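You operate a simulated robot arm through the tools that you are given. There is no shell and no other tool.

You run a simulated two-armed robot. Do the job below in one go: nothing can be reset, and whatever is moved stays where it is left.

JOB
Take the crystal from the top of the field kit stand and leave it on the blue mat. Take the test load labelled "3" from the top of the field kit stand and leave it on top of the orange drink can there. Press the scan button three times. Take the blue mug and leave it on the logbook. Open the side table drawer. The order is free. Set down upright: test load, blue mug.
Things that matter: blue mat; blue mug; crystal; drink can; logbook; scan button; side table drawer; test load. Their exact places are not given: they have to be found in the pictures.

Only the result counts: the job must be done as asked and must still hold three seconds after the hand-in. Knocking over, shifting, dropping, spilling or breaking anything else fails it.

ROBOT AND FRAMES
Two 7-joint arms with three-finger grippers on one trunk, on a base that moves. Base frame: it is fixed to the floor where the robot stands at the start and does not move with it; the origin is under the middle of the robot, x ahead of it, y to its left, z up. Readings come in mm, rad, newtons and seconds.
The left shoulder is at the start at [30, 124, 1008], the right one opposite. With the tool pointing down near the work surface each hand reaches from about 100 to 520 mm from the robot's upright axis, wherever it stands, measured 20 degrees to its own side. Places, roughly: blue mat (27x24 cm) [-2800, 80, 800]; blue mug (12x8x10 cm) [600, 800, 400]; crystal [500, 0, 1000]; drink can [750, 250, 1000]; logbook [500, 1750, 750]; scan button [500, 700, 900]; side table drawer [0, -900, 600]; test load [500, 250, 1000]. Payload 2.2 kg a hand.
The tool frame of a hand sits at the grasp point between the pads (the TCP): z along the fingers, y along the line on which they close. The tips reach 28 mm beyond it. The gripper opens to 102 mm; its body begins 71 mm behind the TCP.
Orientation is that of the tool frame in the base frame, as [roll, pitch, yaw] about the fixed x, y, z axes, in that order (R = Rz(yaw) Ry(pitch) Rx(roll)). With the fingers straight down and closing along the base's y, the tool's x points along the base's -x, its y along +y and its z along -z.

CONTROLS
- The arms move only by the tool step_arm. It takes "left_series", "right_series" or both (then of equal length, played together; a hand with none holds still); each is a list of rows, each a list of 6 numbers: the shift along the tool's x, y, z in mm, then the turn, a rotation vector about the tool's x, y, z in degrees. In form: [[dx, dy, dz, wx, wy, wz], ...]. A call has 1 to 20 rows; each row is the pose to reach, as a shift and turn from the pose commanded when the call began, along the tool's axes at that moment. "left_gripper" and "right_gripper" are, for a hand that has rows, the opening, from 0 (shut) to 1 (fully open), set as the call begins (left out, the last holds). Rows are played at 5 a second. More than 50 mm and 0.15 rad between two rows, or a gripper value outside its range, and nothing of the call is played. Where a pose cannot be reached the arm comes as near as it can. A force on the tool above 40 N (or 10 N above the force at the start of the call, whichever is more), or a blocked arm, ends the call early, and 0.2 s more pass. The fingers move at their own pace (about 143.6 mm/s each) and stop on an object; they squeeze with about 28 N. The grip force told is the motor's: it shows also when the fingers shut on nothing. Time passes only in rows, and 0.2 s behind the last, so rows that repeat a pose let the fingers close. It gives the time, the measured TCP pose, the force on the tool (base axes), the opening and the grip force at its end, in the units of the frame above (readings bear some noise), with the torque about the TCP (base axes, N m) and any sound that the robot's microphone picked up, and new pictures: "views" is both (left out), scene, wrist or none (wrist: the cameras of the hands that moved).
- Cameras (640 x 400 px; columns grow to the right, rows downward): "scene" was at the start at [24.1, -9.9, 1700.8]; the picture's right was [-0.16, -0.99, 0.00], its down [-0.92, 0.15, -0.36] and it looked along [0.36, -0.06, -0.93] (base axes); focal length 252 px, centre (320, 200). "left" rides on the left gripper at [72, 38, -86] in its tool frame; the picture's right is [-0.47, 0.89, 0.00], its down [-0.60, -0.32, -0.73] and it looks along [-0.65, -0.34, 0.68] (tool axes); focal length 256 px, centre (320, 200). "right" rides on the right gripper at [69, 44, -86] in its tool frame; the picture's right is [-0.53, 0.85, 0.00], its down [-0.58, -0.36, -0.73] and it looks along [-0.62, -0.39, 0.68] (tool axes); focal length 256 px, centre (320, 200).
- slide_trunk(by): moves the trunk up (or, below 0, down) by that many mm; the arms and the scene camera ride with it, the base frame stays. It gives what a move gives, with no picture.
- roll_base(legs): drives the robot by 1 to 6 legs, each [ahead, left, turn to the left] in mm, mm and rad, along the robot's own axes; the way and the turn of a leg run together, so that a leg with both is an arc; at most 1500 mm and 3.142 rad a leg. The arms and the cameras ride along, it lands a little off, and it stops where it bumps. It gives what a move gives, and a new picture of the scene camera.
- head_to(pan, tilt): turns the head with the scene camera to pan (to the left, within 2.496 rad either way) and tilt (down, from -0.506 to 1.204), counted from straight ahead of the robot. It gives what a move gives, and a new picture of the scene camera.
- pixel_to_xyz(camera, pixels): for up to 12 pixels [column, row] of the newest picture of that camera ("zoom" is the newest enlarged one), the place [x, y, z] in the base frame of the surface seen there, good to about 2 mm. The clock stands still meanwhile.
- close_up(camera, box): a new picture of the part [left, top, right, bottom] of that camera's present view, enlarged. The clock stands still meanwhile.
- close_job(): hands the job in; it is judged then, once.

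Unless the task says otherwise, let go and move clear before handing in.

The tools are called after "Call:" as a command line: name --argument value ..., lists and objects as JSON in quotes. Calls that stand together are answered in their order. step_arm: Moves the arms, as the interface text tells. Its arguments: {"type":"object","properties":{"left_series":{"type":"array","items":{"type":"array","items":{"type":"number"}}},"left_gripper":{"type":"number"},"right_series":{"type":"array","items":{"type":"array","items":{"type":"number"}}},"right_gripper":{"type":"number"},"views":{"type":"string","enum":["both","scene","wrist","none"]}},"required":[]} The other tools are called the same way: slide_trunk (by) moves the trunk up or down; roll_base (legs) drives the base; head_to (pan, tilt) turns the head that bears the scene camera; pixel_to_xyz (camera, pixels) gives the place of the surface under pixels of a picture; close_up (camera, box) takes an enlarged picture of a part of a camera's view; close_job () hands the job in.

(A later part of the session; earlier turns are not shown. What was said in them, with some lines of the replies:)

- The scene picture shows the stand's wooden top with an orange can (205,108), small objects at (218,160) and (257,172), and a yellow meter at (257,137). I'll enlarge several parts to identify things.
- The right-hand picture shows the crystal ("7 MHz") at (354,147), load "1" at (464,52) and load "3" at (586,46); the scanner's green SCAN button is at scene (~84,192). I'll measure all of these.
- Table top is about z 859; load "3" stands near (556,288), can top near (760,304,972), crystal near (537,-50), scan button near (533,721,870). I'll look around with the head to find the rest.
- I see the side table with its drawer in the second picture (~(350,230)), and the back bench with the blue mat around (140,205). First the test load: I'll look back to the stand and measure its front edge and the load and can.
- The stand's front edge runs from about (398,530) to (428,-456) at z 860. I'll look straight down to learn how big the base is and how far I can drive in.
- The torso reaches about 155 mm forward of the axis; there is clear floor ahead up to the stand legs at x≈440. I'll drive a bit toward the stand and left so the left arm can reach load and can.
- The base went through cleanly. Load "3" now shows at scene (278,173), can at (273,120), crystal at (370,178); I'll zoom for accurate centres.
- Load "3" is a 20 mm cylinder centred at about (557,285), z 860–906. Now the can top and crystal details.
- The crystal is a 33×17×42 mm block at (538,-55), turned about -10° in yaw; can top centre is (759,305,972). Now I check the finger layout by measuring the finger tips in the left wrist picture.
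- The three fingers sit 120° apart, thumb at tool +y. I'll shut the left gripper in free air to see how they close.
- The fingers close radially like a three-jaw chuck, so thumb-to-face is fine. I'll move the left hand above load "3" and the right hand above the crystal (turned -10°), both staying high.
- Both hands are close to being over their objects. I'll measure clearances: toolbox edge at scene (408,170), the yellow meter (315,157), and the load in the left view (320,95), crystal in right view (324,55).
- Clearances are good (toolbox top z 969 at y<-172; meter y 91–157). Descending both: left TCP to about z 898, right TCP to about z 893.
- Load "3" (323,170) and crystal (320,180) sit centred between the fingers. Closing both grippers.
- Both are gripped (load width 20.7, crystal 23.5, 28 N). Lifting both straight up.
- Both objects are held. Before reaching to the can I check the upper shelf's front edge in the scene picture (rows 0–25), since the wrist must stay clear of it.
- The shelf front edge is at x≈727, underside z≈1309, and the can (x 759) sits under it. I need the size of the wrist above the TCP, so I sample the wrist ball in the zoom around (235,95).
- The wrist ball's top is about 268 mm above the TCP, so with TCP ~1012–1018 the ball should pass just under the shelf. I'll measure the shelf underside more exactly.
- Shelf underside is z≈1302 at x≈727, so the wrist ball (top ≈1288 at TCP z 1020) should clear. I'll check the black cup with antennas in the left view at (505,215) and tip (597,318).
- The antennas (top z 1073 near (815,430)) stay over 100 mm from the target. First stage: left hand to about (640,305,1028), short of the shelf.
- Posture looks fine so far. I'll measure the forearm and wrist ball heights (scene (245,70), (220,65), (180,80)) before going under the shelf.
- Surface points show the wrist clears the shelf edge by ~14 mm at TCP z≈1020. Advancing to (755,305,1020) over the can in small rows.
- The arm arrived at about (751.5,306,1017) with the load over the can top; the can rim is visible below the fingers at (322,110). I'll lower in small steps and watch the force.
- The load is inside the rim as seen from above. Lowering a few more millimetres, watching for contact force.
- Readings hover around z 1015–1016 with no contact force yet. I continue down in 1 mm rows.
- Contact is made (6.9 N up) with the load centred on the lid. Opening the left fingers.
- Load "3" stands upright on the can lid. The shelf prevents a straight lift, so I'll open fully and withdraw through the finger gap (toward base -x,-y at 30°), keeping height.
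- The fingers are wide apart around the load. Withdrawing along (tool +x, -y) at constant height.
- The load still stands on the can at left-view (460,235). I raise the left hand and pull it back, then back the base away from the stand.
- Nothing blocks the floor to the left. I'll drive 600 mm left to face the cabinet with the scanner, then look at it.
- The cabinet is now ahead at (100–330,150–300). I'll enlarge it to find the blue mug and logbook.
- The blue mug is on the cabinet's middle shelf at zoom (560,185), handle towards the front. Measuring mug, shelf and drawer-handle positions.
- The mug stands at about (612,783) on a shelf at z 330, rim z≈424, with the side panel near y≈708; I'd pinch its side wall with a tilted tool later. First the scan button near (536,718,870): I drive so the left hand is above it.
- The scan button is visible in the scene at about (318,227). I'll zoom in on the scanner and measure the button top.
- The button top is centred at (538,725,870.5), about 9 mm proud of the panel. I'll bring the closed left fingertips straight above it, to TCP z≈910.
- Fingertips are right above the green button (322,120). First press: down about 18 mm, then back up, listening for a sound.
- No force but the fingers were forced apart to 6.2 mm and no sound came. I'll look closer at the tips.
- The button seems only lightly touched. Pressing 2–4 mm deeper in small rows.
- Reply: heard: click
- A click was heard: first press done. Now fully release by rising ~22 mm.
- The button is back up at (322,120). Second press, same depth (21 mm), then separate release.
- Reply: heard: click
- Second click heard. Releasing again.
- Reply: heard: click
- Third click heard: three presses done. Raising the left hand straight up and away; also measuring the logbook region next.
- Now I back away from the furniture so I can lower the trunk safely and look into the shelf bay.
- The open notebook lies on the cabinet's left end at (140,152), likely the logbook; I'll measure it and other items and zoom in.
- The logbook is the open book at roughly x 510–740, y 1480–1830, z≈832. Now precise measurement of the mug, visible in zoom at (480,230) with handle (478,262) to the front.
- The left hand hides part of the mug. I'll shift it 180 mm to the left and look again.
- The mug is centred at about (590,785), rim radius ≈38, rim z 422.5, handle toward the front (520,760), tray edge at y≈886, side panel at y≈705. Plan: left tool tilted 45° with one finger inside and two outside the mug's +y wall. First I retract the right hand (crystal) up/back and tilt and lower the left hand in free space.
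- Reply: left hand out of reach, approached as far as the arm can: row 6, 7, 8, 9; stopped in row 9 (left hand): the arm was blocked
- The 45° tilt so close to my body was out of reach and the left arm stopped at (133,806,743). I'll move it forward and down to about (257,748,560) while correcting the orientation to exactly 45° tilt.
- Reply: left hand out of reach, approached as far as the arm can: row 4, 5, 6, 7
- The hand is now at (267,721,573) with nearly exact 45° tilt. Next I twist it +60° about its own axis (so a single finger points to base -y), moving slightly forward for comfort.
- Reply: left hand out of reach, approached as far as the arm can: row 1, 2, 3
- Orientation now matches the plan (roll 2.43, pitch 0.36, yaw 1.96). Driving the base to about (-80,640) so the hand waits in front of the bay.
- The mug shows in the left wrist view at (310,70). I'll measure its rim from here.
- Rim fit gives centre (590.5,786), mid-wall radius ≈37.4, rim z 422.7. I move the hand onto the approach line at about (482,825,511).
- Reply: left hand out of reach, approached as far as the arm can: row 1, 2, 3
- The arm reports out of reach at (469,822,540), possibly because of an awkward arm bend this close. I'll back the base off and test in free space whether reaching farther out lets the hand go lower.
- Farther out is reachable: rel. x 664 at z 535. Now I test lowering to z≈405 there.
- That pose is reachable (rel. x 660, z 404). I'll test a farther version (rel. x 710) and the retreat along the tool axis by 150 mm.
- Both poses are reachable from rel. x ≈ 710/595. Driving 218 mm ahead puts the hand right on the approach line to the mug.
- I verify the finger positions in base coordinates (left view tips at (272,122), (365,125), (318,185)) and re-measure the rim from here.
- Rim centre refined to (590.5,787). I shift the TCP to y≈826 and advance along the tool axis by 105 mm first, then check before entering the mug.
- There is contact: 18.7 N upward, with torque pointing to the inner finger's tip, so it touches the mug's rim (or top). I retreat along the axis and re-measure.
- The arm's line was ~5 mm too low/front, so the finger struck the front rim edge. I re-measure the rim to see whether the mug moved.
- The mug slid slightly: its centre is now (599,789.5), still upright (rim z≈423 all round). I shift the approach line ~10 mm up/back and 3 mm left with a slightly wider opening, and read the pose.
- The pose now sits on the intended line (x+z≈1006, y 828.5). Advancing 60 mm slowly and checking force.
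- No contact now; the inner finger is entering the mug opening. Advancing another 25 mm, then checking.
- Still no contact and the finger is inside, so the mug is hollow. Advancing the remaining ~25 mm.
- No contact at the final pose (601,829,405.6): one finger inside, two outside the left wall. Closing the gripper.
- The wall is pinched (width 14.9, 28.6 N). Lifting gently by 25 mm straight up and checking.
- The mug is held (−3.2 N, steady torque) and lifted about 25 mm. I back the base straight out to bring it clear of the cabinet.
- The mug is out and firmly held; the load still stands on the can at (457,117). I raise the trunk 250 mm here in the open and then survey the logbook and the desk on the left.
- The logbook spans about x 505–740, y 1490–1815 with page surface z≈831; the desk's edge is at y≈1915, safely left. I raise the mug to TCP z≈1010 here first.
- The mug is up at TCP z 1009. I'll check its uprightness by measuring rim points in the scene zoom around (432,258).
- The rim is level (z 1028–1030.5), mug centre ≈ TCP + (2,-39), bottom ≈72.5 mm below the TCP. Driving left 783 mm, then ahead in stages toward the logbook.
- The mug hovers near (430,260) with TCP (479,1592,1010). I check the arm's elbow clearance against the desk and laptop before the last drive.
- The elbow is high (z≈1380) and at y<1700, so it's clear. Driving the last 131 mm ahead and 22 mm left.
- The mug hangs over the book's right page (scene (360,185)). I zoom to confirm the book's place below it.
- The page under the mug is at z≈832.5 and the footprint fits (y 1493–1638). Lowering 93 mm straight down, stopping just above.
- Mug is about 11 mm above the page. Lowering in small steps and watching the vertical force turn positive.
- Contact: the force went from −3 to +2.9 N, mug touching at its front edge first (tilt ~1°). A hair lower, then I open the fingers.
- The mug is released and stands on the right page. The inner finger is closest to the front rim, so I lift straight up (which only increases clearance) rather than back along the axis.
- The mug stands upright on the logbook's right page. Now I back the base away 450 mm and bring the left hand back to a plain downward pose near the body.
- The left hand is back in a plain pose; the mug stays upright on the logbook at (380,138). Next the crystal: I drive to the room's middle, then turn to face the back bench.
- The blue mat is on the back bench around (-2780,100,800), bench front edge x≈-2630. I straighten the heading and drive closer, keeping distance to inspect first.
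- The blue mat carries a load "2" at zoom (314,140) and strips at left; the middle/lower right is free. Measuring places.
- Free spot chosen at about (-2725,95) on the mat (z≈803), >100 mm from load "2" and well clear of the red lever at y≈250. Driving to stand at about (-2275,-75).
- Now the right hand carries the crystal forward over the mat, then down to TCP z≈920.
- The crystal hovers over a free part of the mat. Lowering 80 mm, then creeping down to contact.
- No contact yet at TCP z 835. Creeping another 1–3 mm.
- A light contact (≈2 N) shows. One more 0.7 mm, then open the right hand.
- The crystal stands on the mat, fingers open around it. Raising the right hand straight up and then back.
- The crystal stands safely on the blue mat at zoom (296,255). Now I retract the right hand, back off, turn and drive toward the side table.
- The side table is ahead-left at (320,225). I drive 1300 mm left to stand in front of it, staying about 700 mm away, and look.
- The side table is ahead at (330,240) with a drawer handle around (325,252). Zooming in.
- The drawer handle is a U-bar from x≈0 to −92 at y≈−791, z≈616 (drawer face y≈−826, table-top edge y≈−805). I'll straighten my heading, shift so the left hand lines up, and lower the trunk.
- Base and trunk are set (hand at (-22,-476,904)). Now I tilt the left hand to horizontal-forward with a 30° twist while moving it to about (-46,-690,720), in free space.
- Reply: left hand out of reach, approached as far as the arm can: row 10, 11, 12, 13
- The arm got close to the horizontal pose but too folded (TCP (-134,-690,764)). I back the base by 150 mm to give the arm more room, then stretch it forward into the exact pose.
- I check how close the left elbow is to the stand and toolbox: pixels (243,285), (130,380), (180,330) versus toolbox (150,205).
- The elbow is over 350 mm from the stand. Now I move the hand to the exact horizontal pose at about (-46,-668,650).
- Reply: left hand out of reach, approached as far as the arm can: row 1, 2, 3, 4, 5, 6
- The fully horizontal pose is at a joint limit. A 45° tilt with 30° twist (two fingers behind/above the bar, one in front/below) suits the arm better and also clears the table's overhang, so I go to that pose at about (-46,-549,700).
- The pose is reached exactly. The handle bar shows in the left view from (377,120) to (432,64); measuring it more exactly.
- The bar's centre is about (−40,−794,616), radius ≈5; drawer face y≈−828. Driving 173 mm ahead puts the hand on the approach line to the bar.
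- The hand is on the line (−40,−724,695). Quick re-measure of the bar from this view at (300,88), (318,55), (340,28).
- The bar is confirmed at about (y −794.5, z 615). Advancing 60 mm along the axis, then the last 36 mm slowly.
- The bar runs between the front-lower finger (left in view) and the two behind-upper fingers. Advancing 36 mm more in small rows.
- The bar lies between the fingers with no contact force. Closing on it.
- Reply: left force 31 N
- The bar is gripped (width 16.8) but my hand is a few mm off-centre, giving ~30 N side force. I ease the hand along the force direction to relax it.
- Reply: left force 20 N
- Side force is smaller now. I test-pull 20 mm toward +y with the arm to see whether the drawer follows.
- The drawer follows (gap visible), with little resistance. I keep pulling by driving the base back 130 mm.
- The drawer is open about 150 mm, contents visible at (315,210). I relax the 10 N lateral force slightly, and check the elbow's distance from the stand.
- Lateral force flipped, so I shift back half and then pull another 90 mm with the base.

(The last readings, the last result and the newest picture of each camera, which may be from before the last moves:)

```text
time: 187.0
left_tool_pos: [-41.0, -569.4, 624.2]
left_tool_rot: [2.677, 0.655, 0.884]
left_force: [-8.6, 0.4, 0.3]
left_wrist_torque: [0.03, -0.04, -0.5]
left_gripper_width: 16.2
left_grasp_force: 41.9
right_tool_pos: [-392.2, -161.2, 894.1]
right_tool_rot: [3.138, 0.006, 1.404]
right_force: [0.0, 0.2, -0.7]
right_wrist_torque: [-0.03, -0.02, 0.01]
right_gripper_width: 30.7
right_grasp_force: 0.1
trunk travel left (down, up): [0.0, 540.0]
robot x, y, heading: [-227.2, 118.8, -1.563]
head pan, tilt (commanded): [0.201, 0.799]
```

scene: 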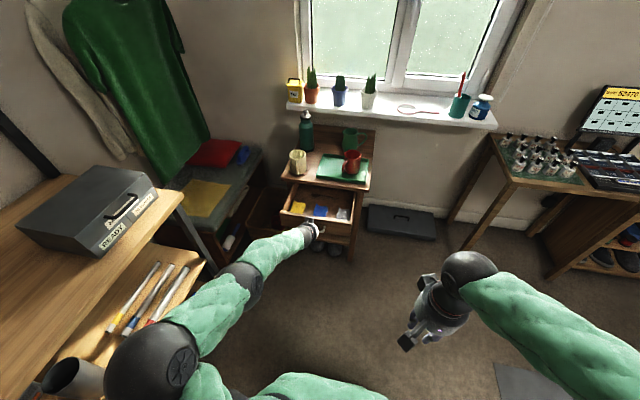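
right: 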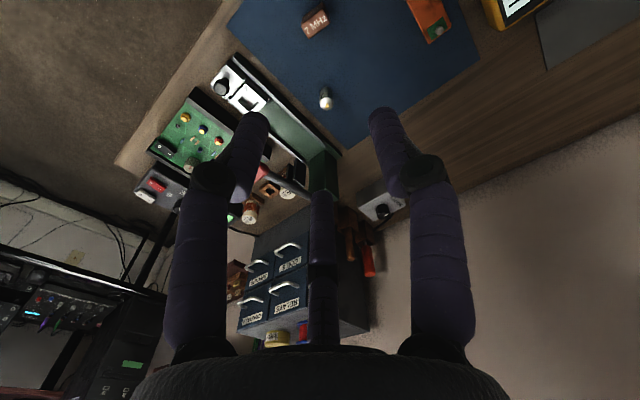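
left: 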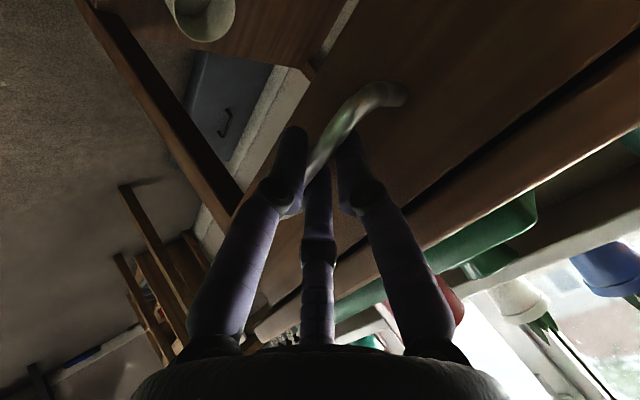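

Open about 220 mm and still free. I pull 40 mm more to see whether a stop is near.

Call:
roll_base --legs '[[-40, 0, 0]]'

Call:
close_up --camera "scene" --box '[260, 130, 400, 270]'

```text
time: 187.9
left_tool_pos: [-41.0, -543.7, 627.6]
left_tool_rot: [2.665, 0.665, 0.873]
left_force: [1.1, -8.1, -7.6]
left_wrist_torque: [-0.06, 0.09, -0.29]
left_gripper_width: 17.1
left_grasp_force: 42.3
right_tool_pos: [-393.3, -130.8, 895.2]
right_tool_rot: [3.138, 0.005, 1.404]
right_force: [0.5, 0.3, 0.1]
right_wrist_torque: [-0.02, -0.01, 0.01]
right_gripper_width: 30.7
right_grasp_force: 0.1
trunk travel left (down, up): [0.0, 540.0]
robot x, y, heading: [-224.2, 144.4, -1.566]
head pan, tilt (commanded): [0.201, 0.799]
stopped in leg 1: the force on the tool passed its limit at 132 N (the readings are from after the stop); the commanded pose is now the measured one
```

scene: 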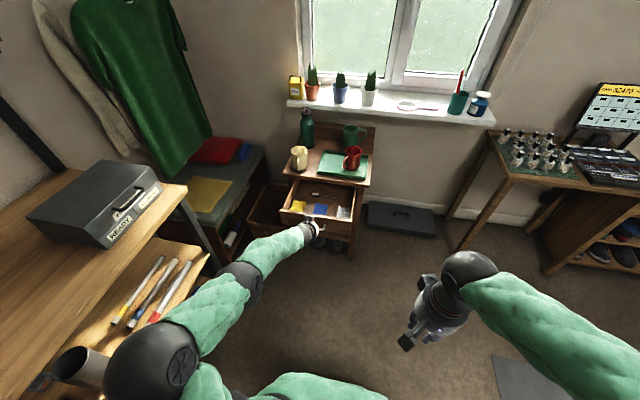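

```text
2.86 times, centred on (330, 200) of scene
```

zoom: 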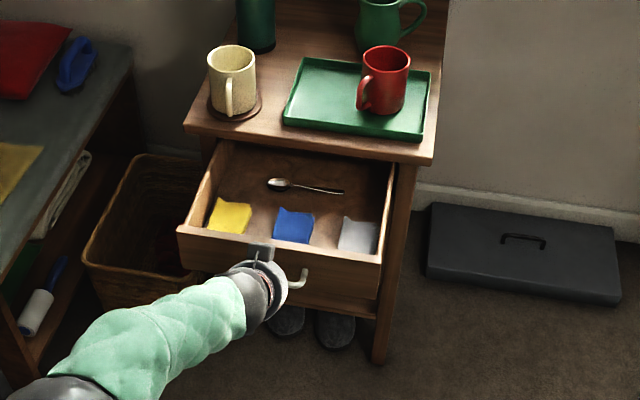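

The drawer hit its end stop (about 245 mm open) and the base stopped. I check that the table itself did not shift, measuring its front edge and legs.

Call:
pixel_to_xyz --camera "zoom" --pixels '[[431, 162], [190, 128], [300, 146], [425, 140], [285, 125], [233, 115], [380, 360], [180, 232], [380, 262], [436, 30], [385, 110]]'

```text
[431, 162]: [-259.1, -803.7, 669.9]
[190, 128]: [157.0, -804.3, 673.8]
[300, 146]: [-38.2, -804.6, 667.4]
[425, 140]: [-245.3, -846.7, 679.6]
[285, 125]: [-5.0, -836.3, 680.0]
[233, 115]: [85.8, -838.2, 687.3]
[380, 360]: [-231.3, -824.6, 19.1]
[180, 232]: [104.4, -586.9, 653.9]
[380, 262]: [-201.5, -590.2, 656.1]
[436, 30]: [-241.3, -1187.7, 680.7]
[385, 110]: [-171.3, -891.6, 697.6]
```

The table hasn't moved and the drawer is fully open (front at y≈−587). Opening the fingers to release the bar.

Call:
step_arm --left_series '[[0, 0, 0, 0, 0, 0], [0, 0, 0, 0, 0, 0], [0, 0, 0, 0, 0, 0]]' --left_gripper 0.34 --views "wrist"

Call:
close_up --camera "left" --box '[220, 40, 420, 220]'

```text
time: 188.7
left_tool_pos: [-40.2, -542.6, 629.0]
left_tool_rot: [2.663, 0.664, 0.873]
left_force: [-0.3, -0.1, 0.3]
left_wrist_torque: [0.0, 0.01, 0.02]
left_gripper_width: 34.8
left_grasp_force: 0.0
right_tool_pos: [-392.7, -130.3, 895.0]
right_tool_rot: [3.138, 0.006, 1.402]
right_force: [0.2, 0.6, 0.1]
right_wrist_torque: [0.0, 0.03, 0.01]
right_gripper_width: 30.7
right_grasp_force: 0.1
trunk travel left (down, up): [0.0, 540.0]
robot x, y, heading: [-222.5, 148.5, -1.569]
head pan, tilt (commanded): [0.201, 0.799]
```

left: 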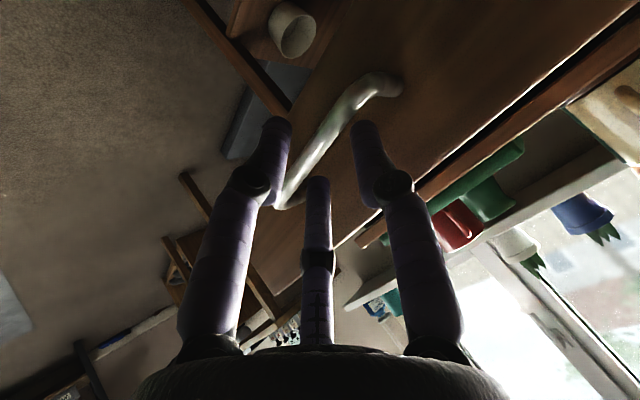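

```text
2.22 times, centred on (320, 130) of left
```

zoom: 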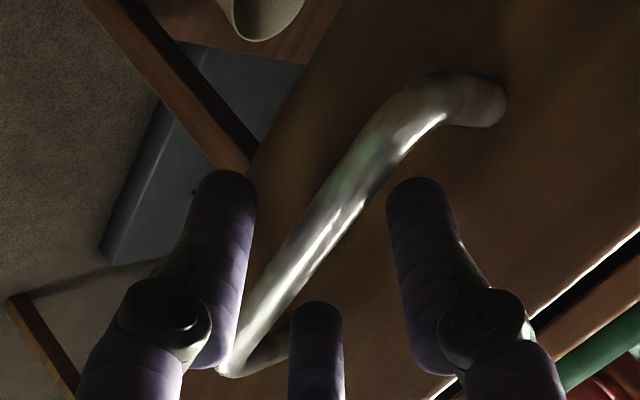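

The bar is free between the open fingers. Retreating 90 mm along the tool axis (up and back).

Call:
step_arm --left_series '[[0, 0, -12, 0, 0, 0], [0, 0, -28, 0, 0, 0], [0, 0, -50, 0, 0, 0], [0, 0, -75, 0, 0, 0], [0, 0, -90, 0, 0, 0]]' --views "both"

Call:
close_up --camera "scene" --box '[260, 130, 400, 270]'

```text
time: 189.9
left_tool_pos: [-42.3, -477.1, 691.5]
left_tool_rot: [2.662, 0.664, 0.873]
left_force: [-0.1, -0.3, 0.6]
left_wrist_torque: [-0.02, -0.04, -0.02]
left_gripper_width: 34.7
left_grasp_force: 0.1
right_tool_pos: [-393.3, -129.9, 895.4]
right_tool_rot: [3.139, 0.007, 1.405]
right_force: [-0.1, -1.0, -0.3]
right_wrist_torque: [-0.02, -0.02, 0.04]
right_gripper_width: 30.9
right_grasp_force: 0.0
trunk travel left (down, up): [0.0, 540.0]
robot x, y, heading: [-225.9, 149.0, -1.566]
head pan, tilt (commanded): [0.201, 0.799]
```

scene: 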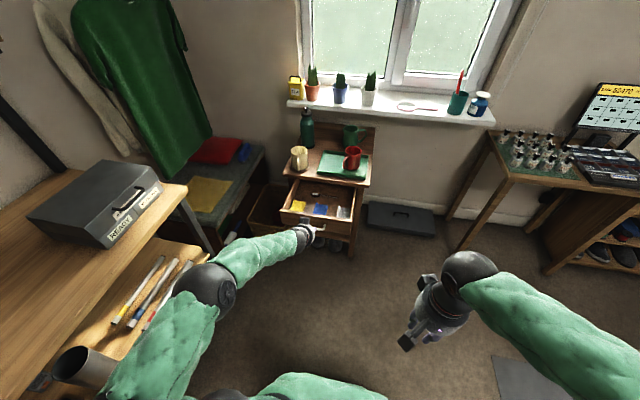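
left: 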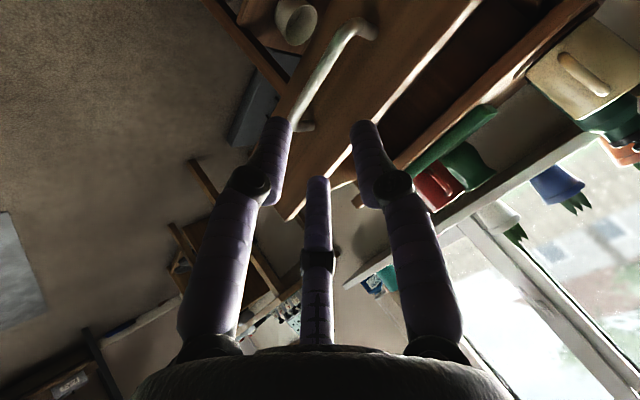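

```text
2.86 times, centred on (330, 200) of scene
```

zoom: 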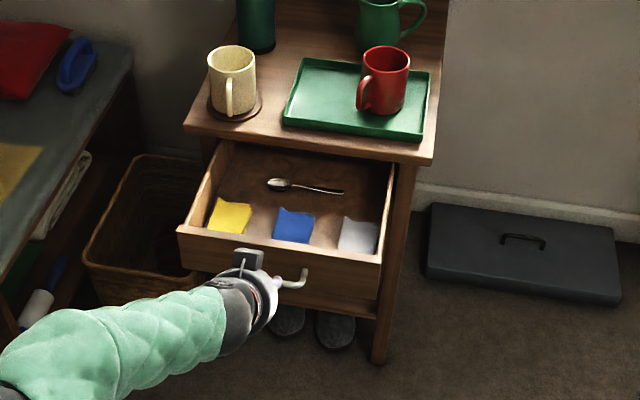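

The hand is clear and the drawer stays open. I back away 250 mm and look over the stand and cabinet one last time.

Call:
roll_base --legs '[[-250, 0, 0]]'

Call:
head_to --pan 1.5 --tilt 0.45

```text
time: 191.7
left_tool_pos: [-45.2, -221.1, 692.1]
left_tool_rot: [2.663, 0.667, 0.872]
left_force: [-0.4, 0.4, 0.2]
left_wrist_torque: [0.01, 0.01, 0.0]
left_gripper_width: 34.5
left_grasp_force: 0.1
right_tool_pos: [-395.0, 126.4, 895.5]
right_tool_rot: [3.138, 0.006, 1.402]
right_force: [-0.7, -0.1, -0.4]
right_wrist_torque: [-0.02, -0.03, -0.01]
right_gripper_width: 30.7
right_grasp_force: 0.0
trunk travel left (down, up): [0.0, 540.0]
robot x, y, heading: [-225.8, 400.0, -1.568]
head pan, tilt (commanded): [0.201, 0.799]
```

scene: 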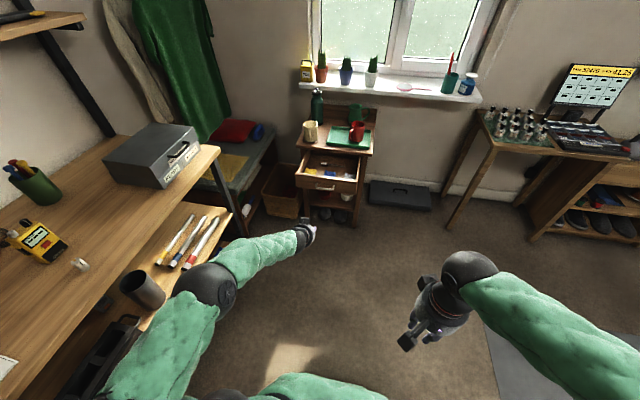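

```text
time: 193.2
left_tool_pos: [-44.4, -222.2, 691.5]
left_tool_rot: [2.663, 0.663, 0.871]
left_force: [0.4, 0.2, -0.1]
left_wrist_torque: [-0.03, -0.02, 0.04]
left_gripper_width: 34.8
left_grasp_force: 0.0
right_tool_pos: [-394.7, 125.9, 894.1]
right_tool_rot: [3.137, 0.007, 1.401]
right_force: [-0.2, 0.3, -1.0]
right_wrist_torque: [0.0, 0.02, 0.0]
right_gripper_width: 30.6
right_grasp_force: 0.1
trunk travel left (down, up): [0.0, 540.0]
robot x, y, heading: [-224.3, 403.4, -1.564]
head pan, tilt (commanded): [1.499, 0.45]
```

scene: 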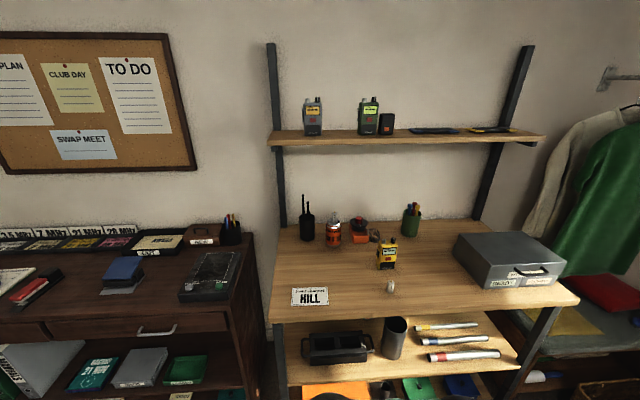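

Call:
close_up --camera "scene" --box '[290, 190, 390, 260]'

Call:
head_to --pan 2.3 --tilt 0.45

```text
5.71 times, centred on (340, 225) of scene
```

zoom: 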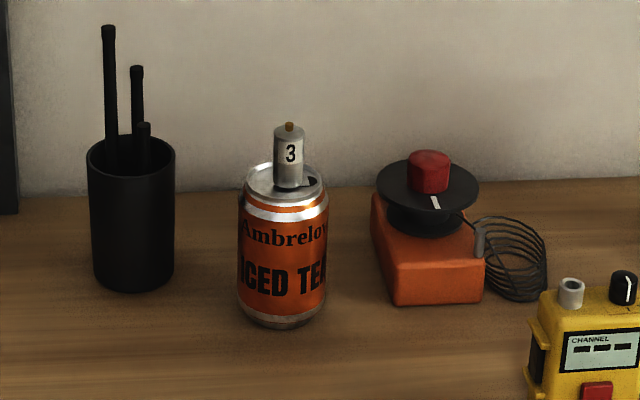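

```text
time: 194.3
left_tool_pos: [-44.4, -221.2, 690.5]
left_tool_rot: [2.663, 0.665, 0.87]
left_force: [-0.2, 0.7, 0.1]
left_wrist_torque: [0.01, 0.01, 0.0]
left_gripper_width: 34.6
left_grasp_force: 0.1
right_tool_pos: [-395.5, 125.6, 895.8]
right_tool_rot: [3.139, 0.007, 1.402]
right_force: [-0.7, 0.0, 0.1]
right_wrist_torque: [0.01, 0.01, -0.02]
right_gripper_width: 30.7
right_grasp_force: 0.0
trunk travel left (down, up): [0.0, 540.0]
robot x, y, heading: [-227.8, 400.6, -1.569]
head pan, tilt (commanded): [2.3, 0.45]
```

scene: 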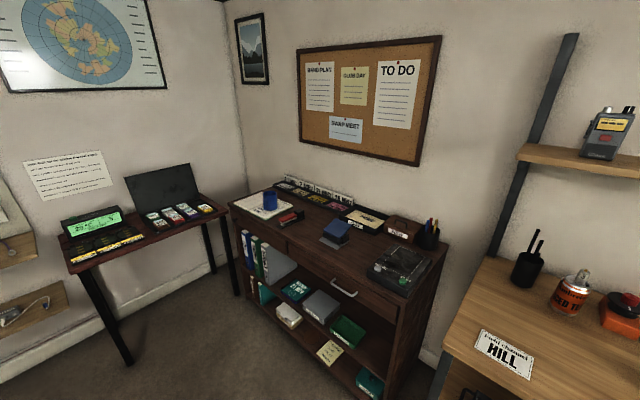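

Load "3" stands upright on the can, the blue mug stands on the logbook at (270,200), the crystal is on the blue mat, three clicks were heard at the scan button, and the drawer is open with both hands clear. Handing in.

Call:
close_job

```text
The job is handed in.
```

All five parts of the job are done and handed in. I don't have the result of the judging.

- **Test load "3":** it stands upright on top of the orange drink can. I checked it again just before handing in.
- **Crystal:** it stands on a free part of the blue mat, about 100 mm from the load already there. I last saw it when I lifted my hand away.
- **Scan button:** I pressed and released it three times, and heard a click each time.
- **Blue mug:** it stands upright on the right page of the logbook, checked again before handing in. On my first try at picking it up, a finger touched the rim and slid the mug about 9 mm along its shelf. Nothing else was touched.
- **Side table drawer:** it is fully open, about 245 mm, up against its end stop. Reaching the stop gave a brief 132 N pull, but the table did not move when I measured it afterwards.

Both hands were open and clear of everything at the hand-in.
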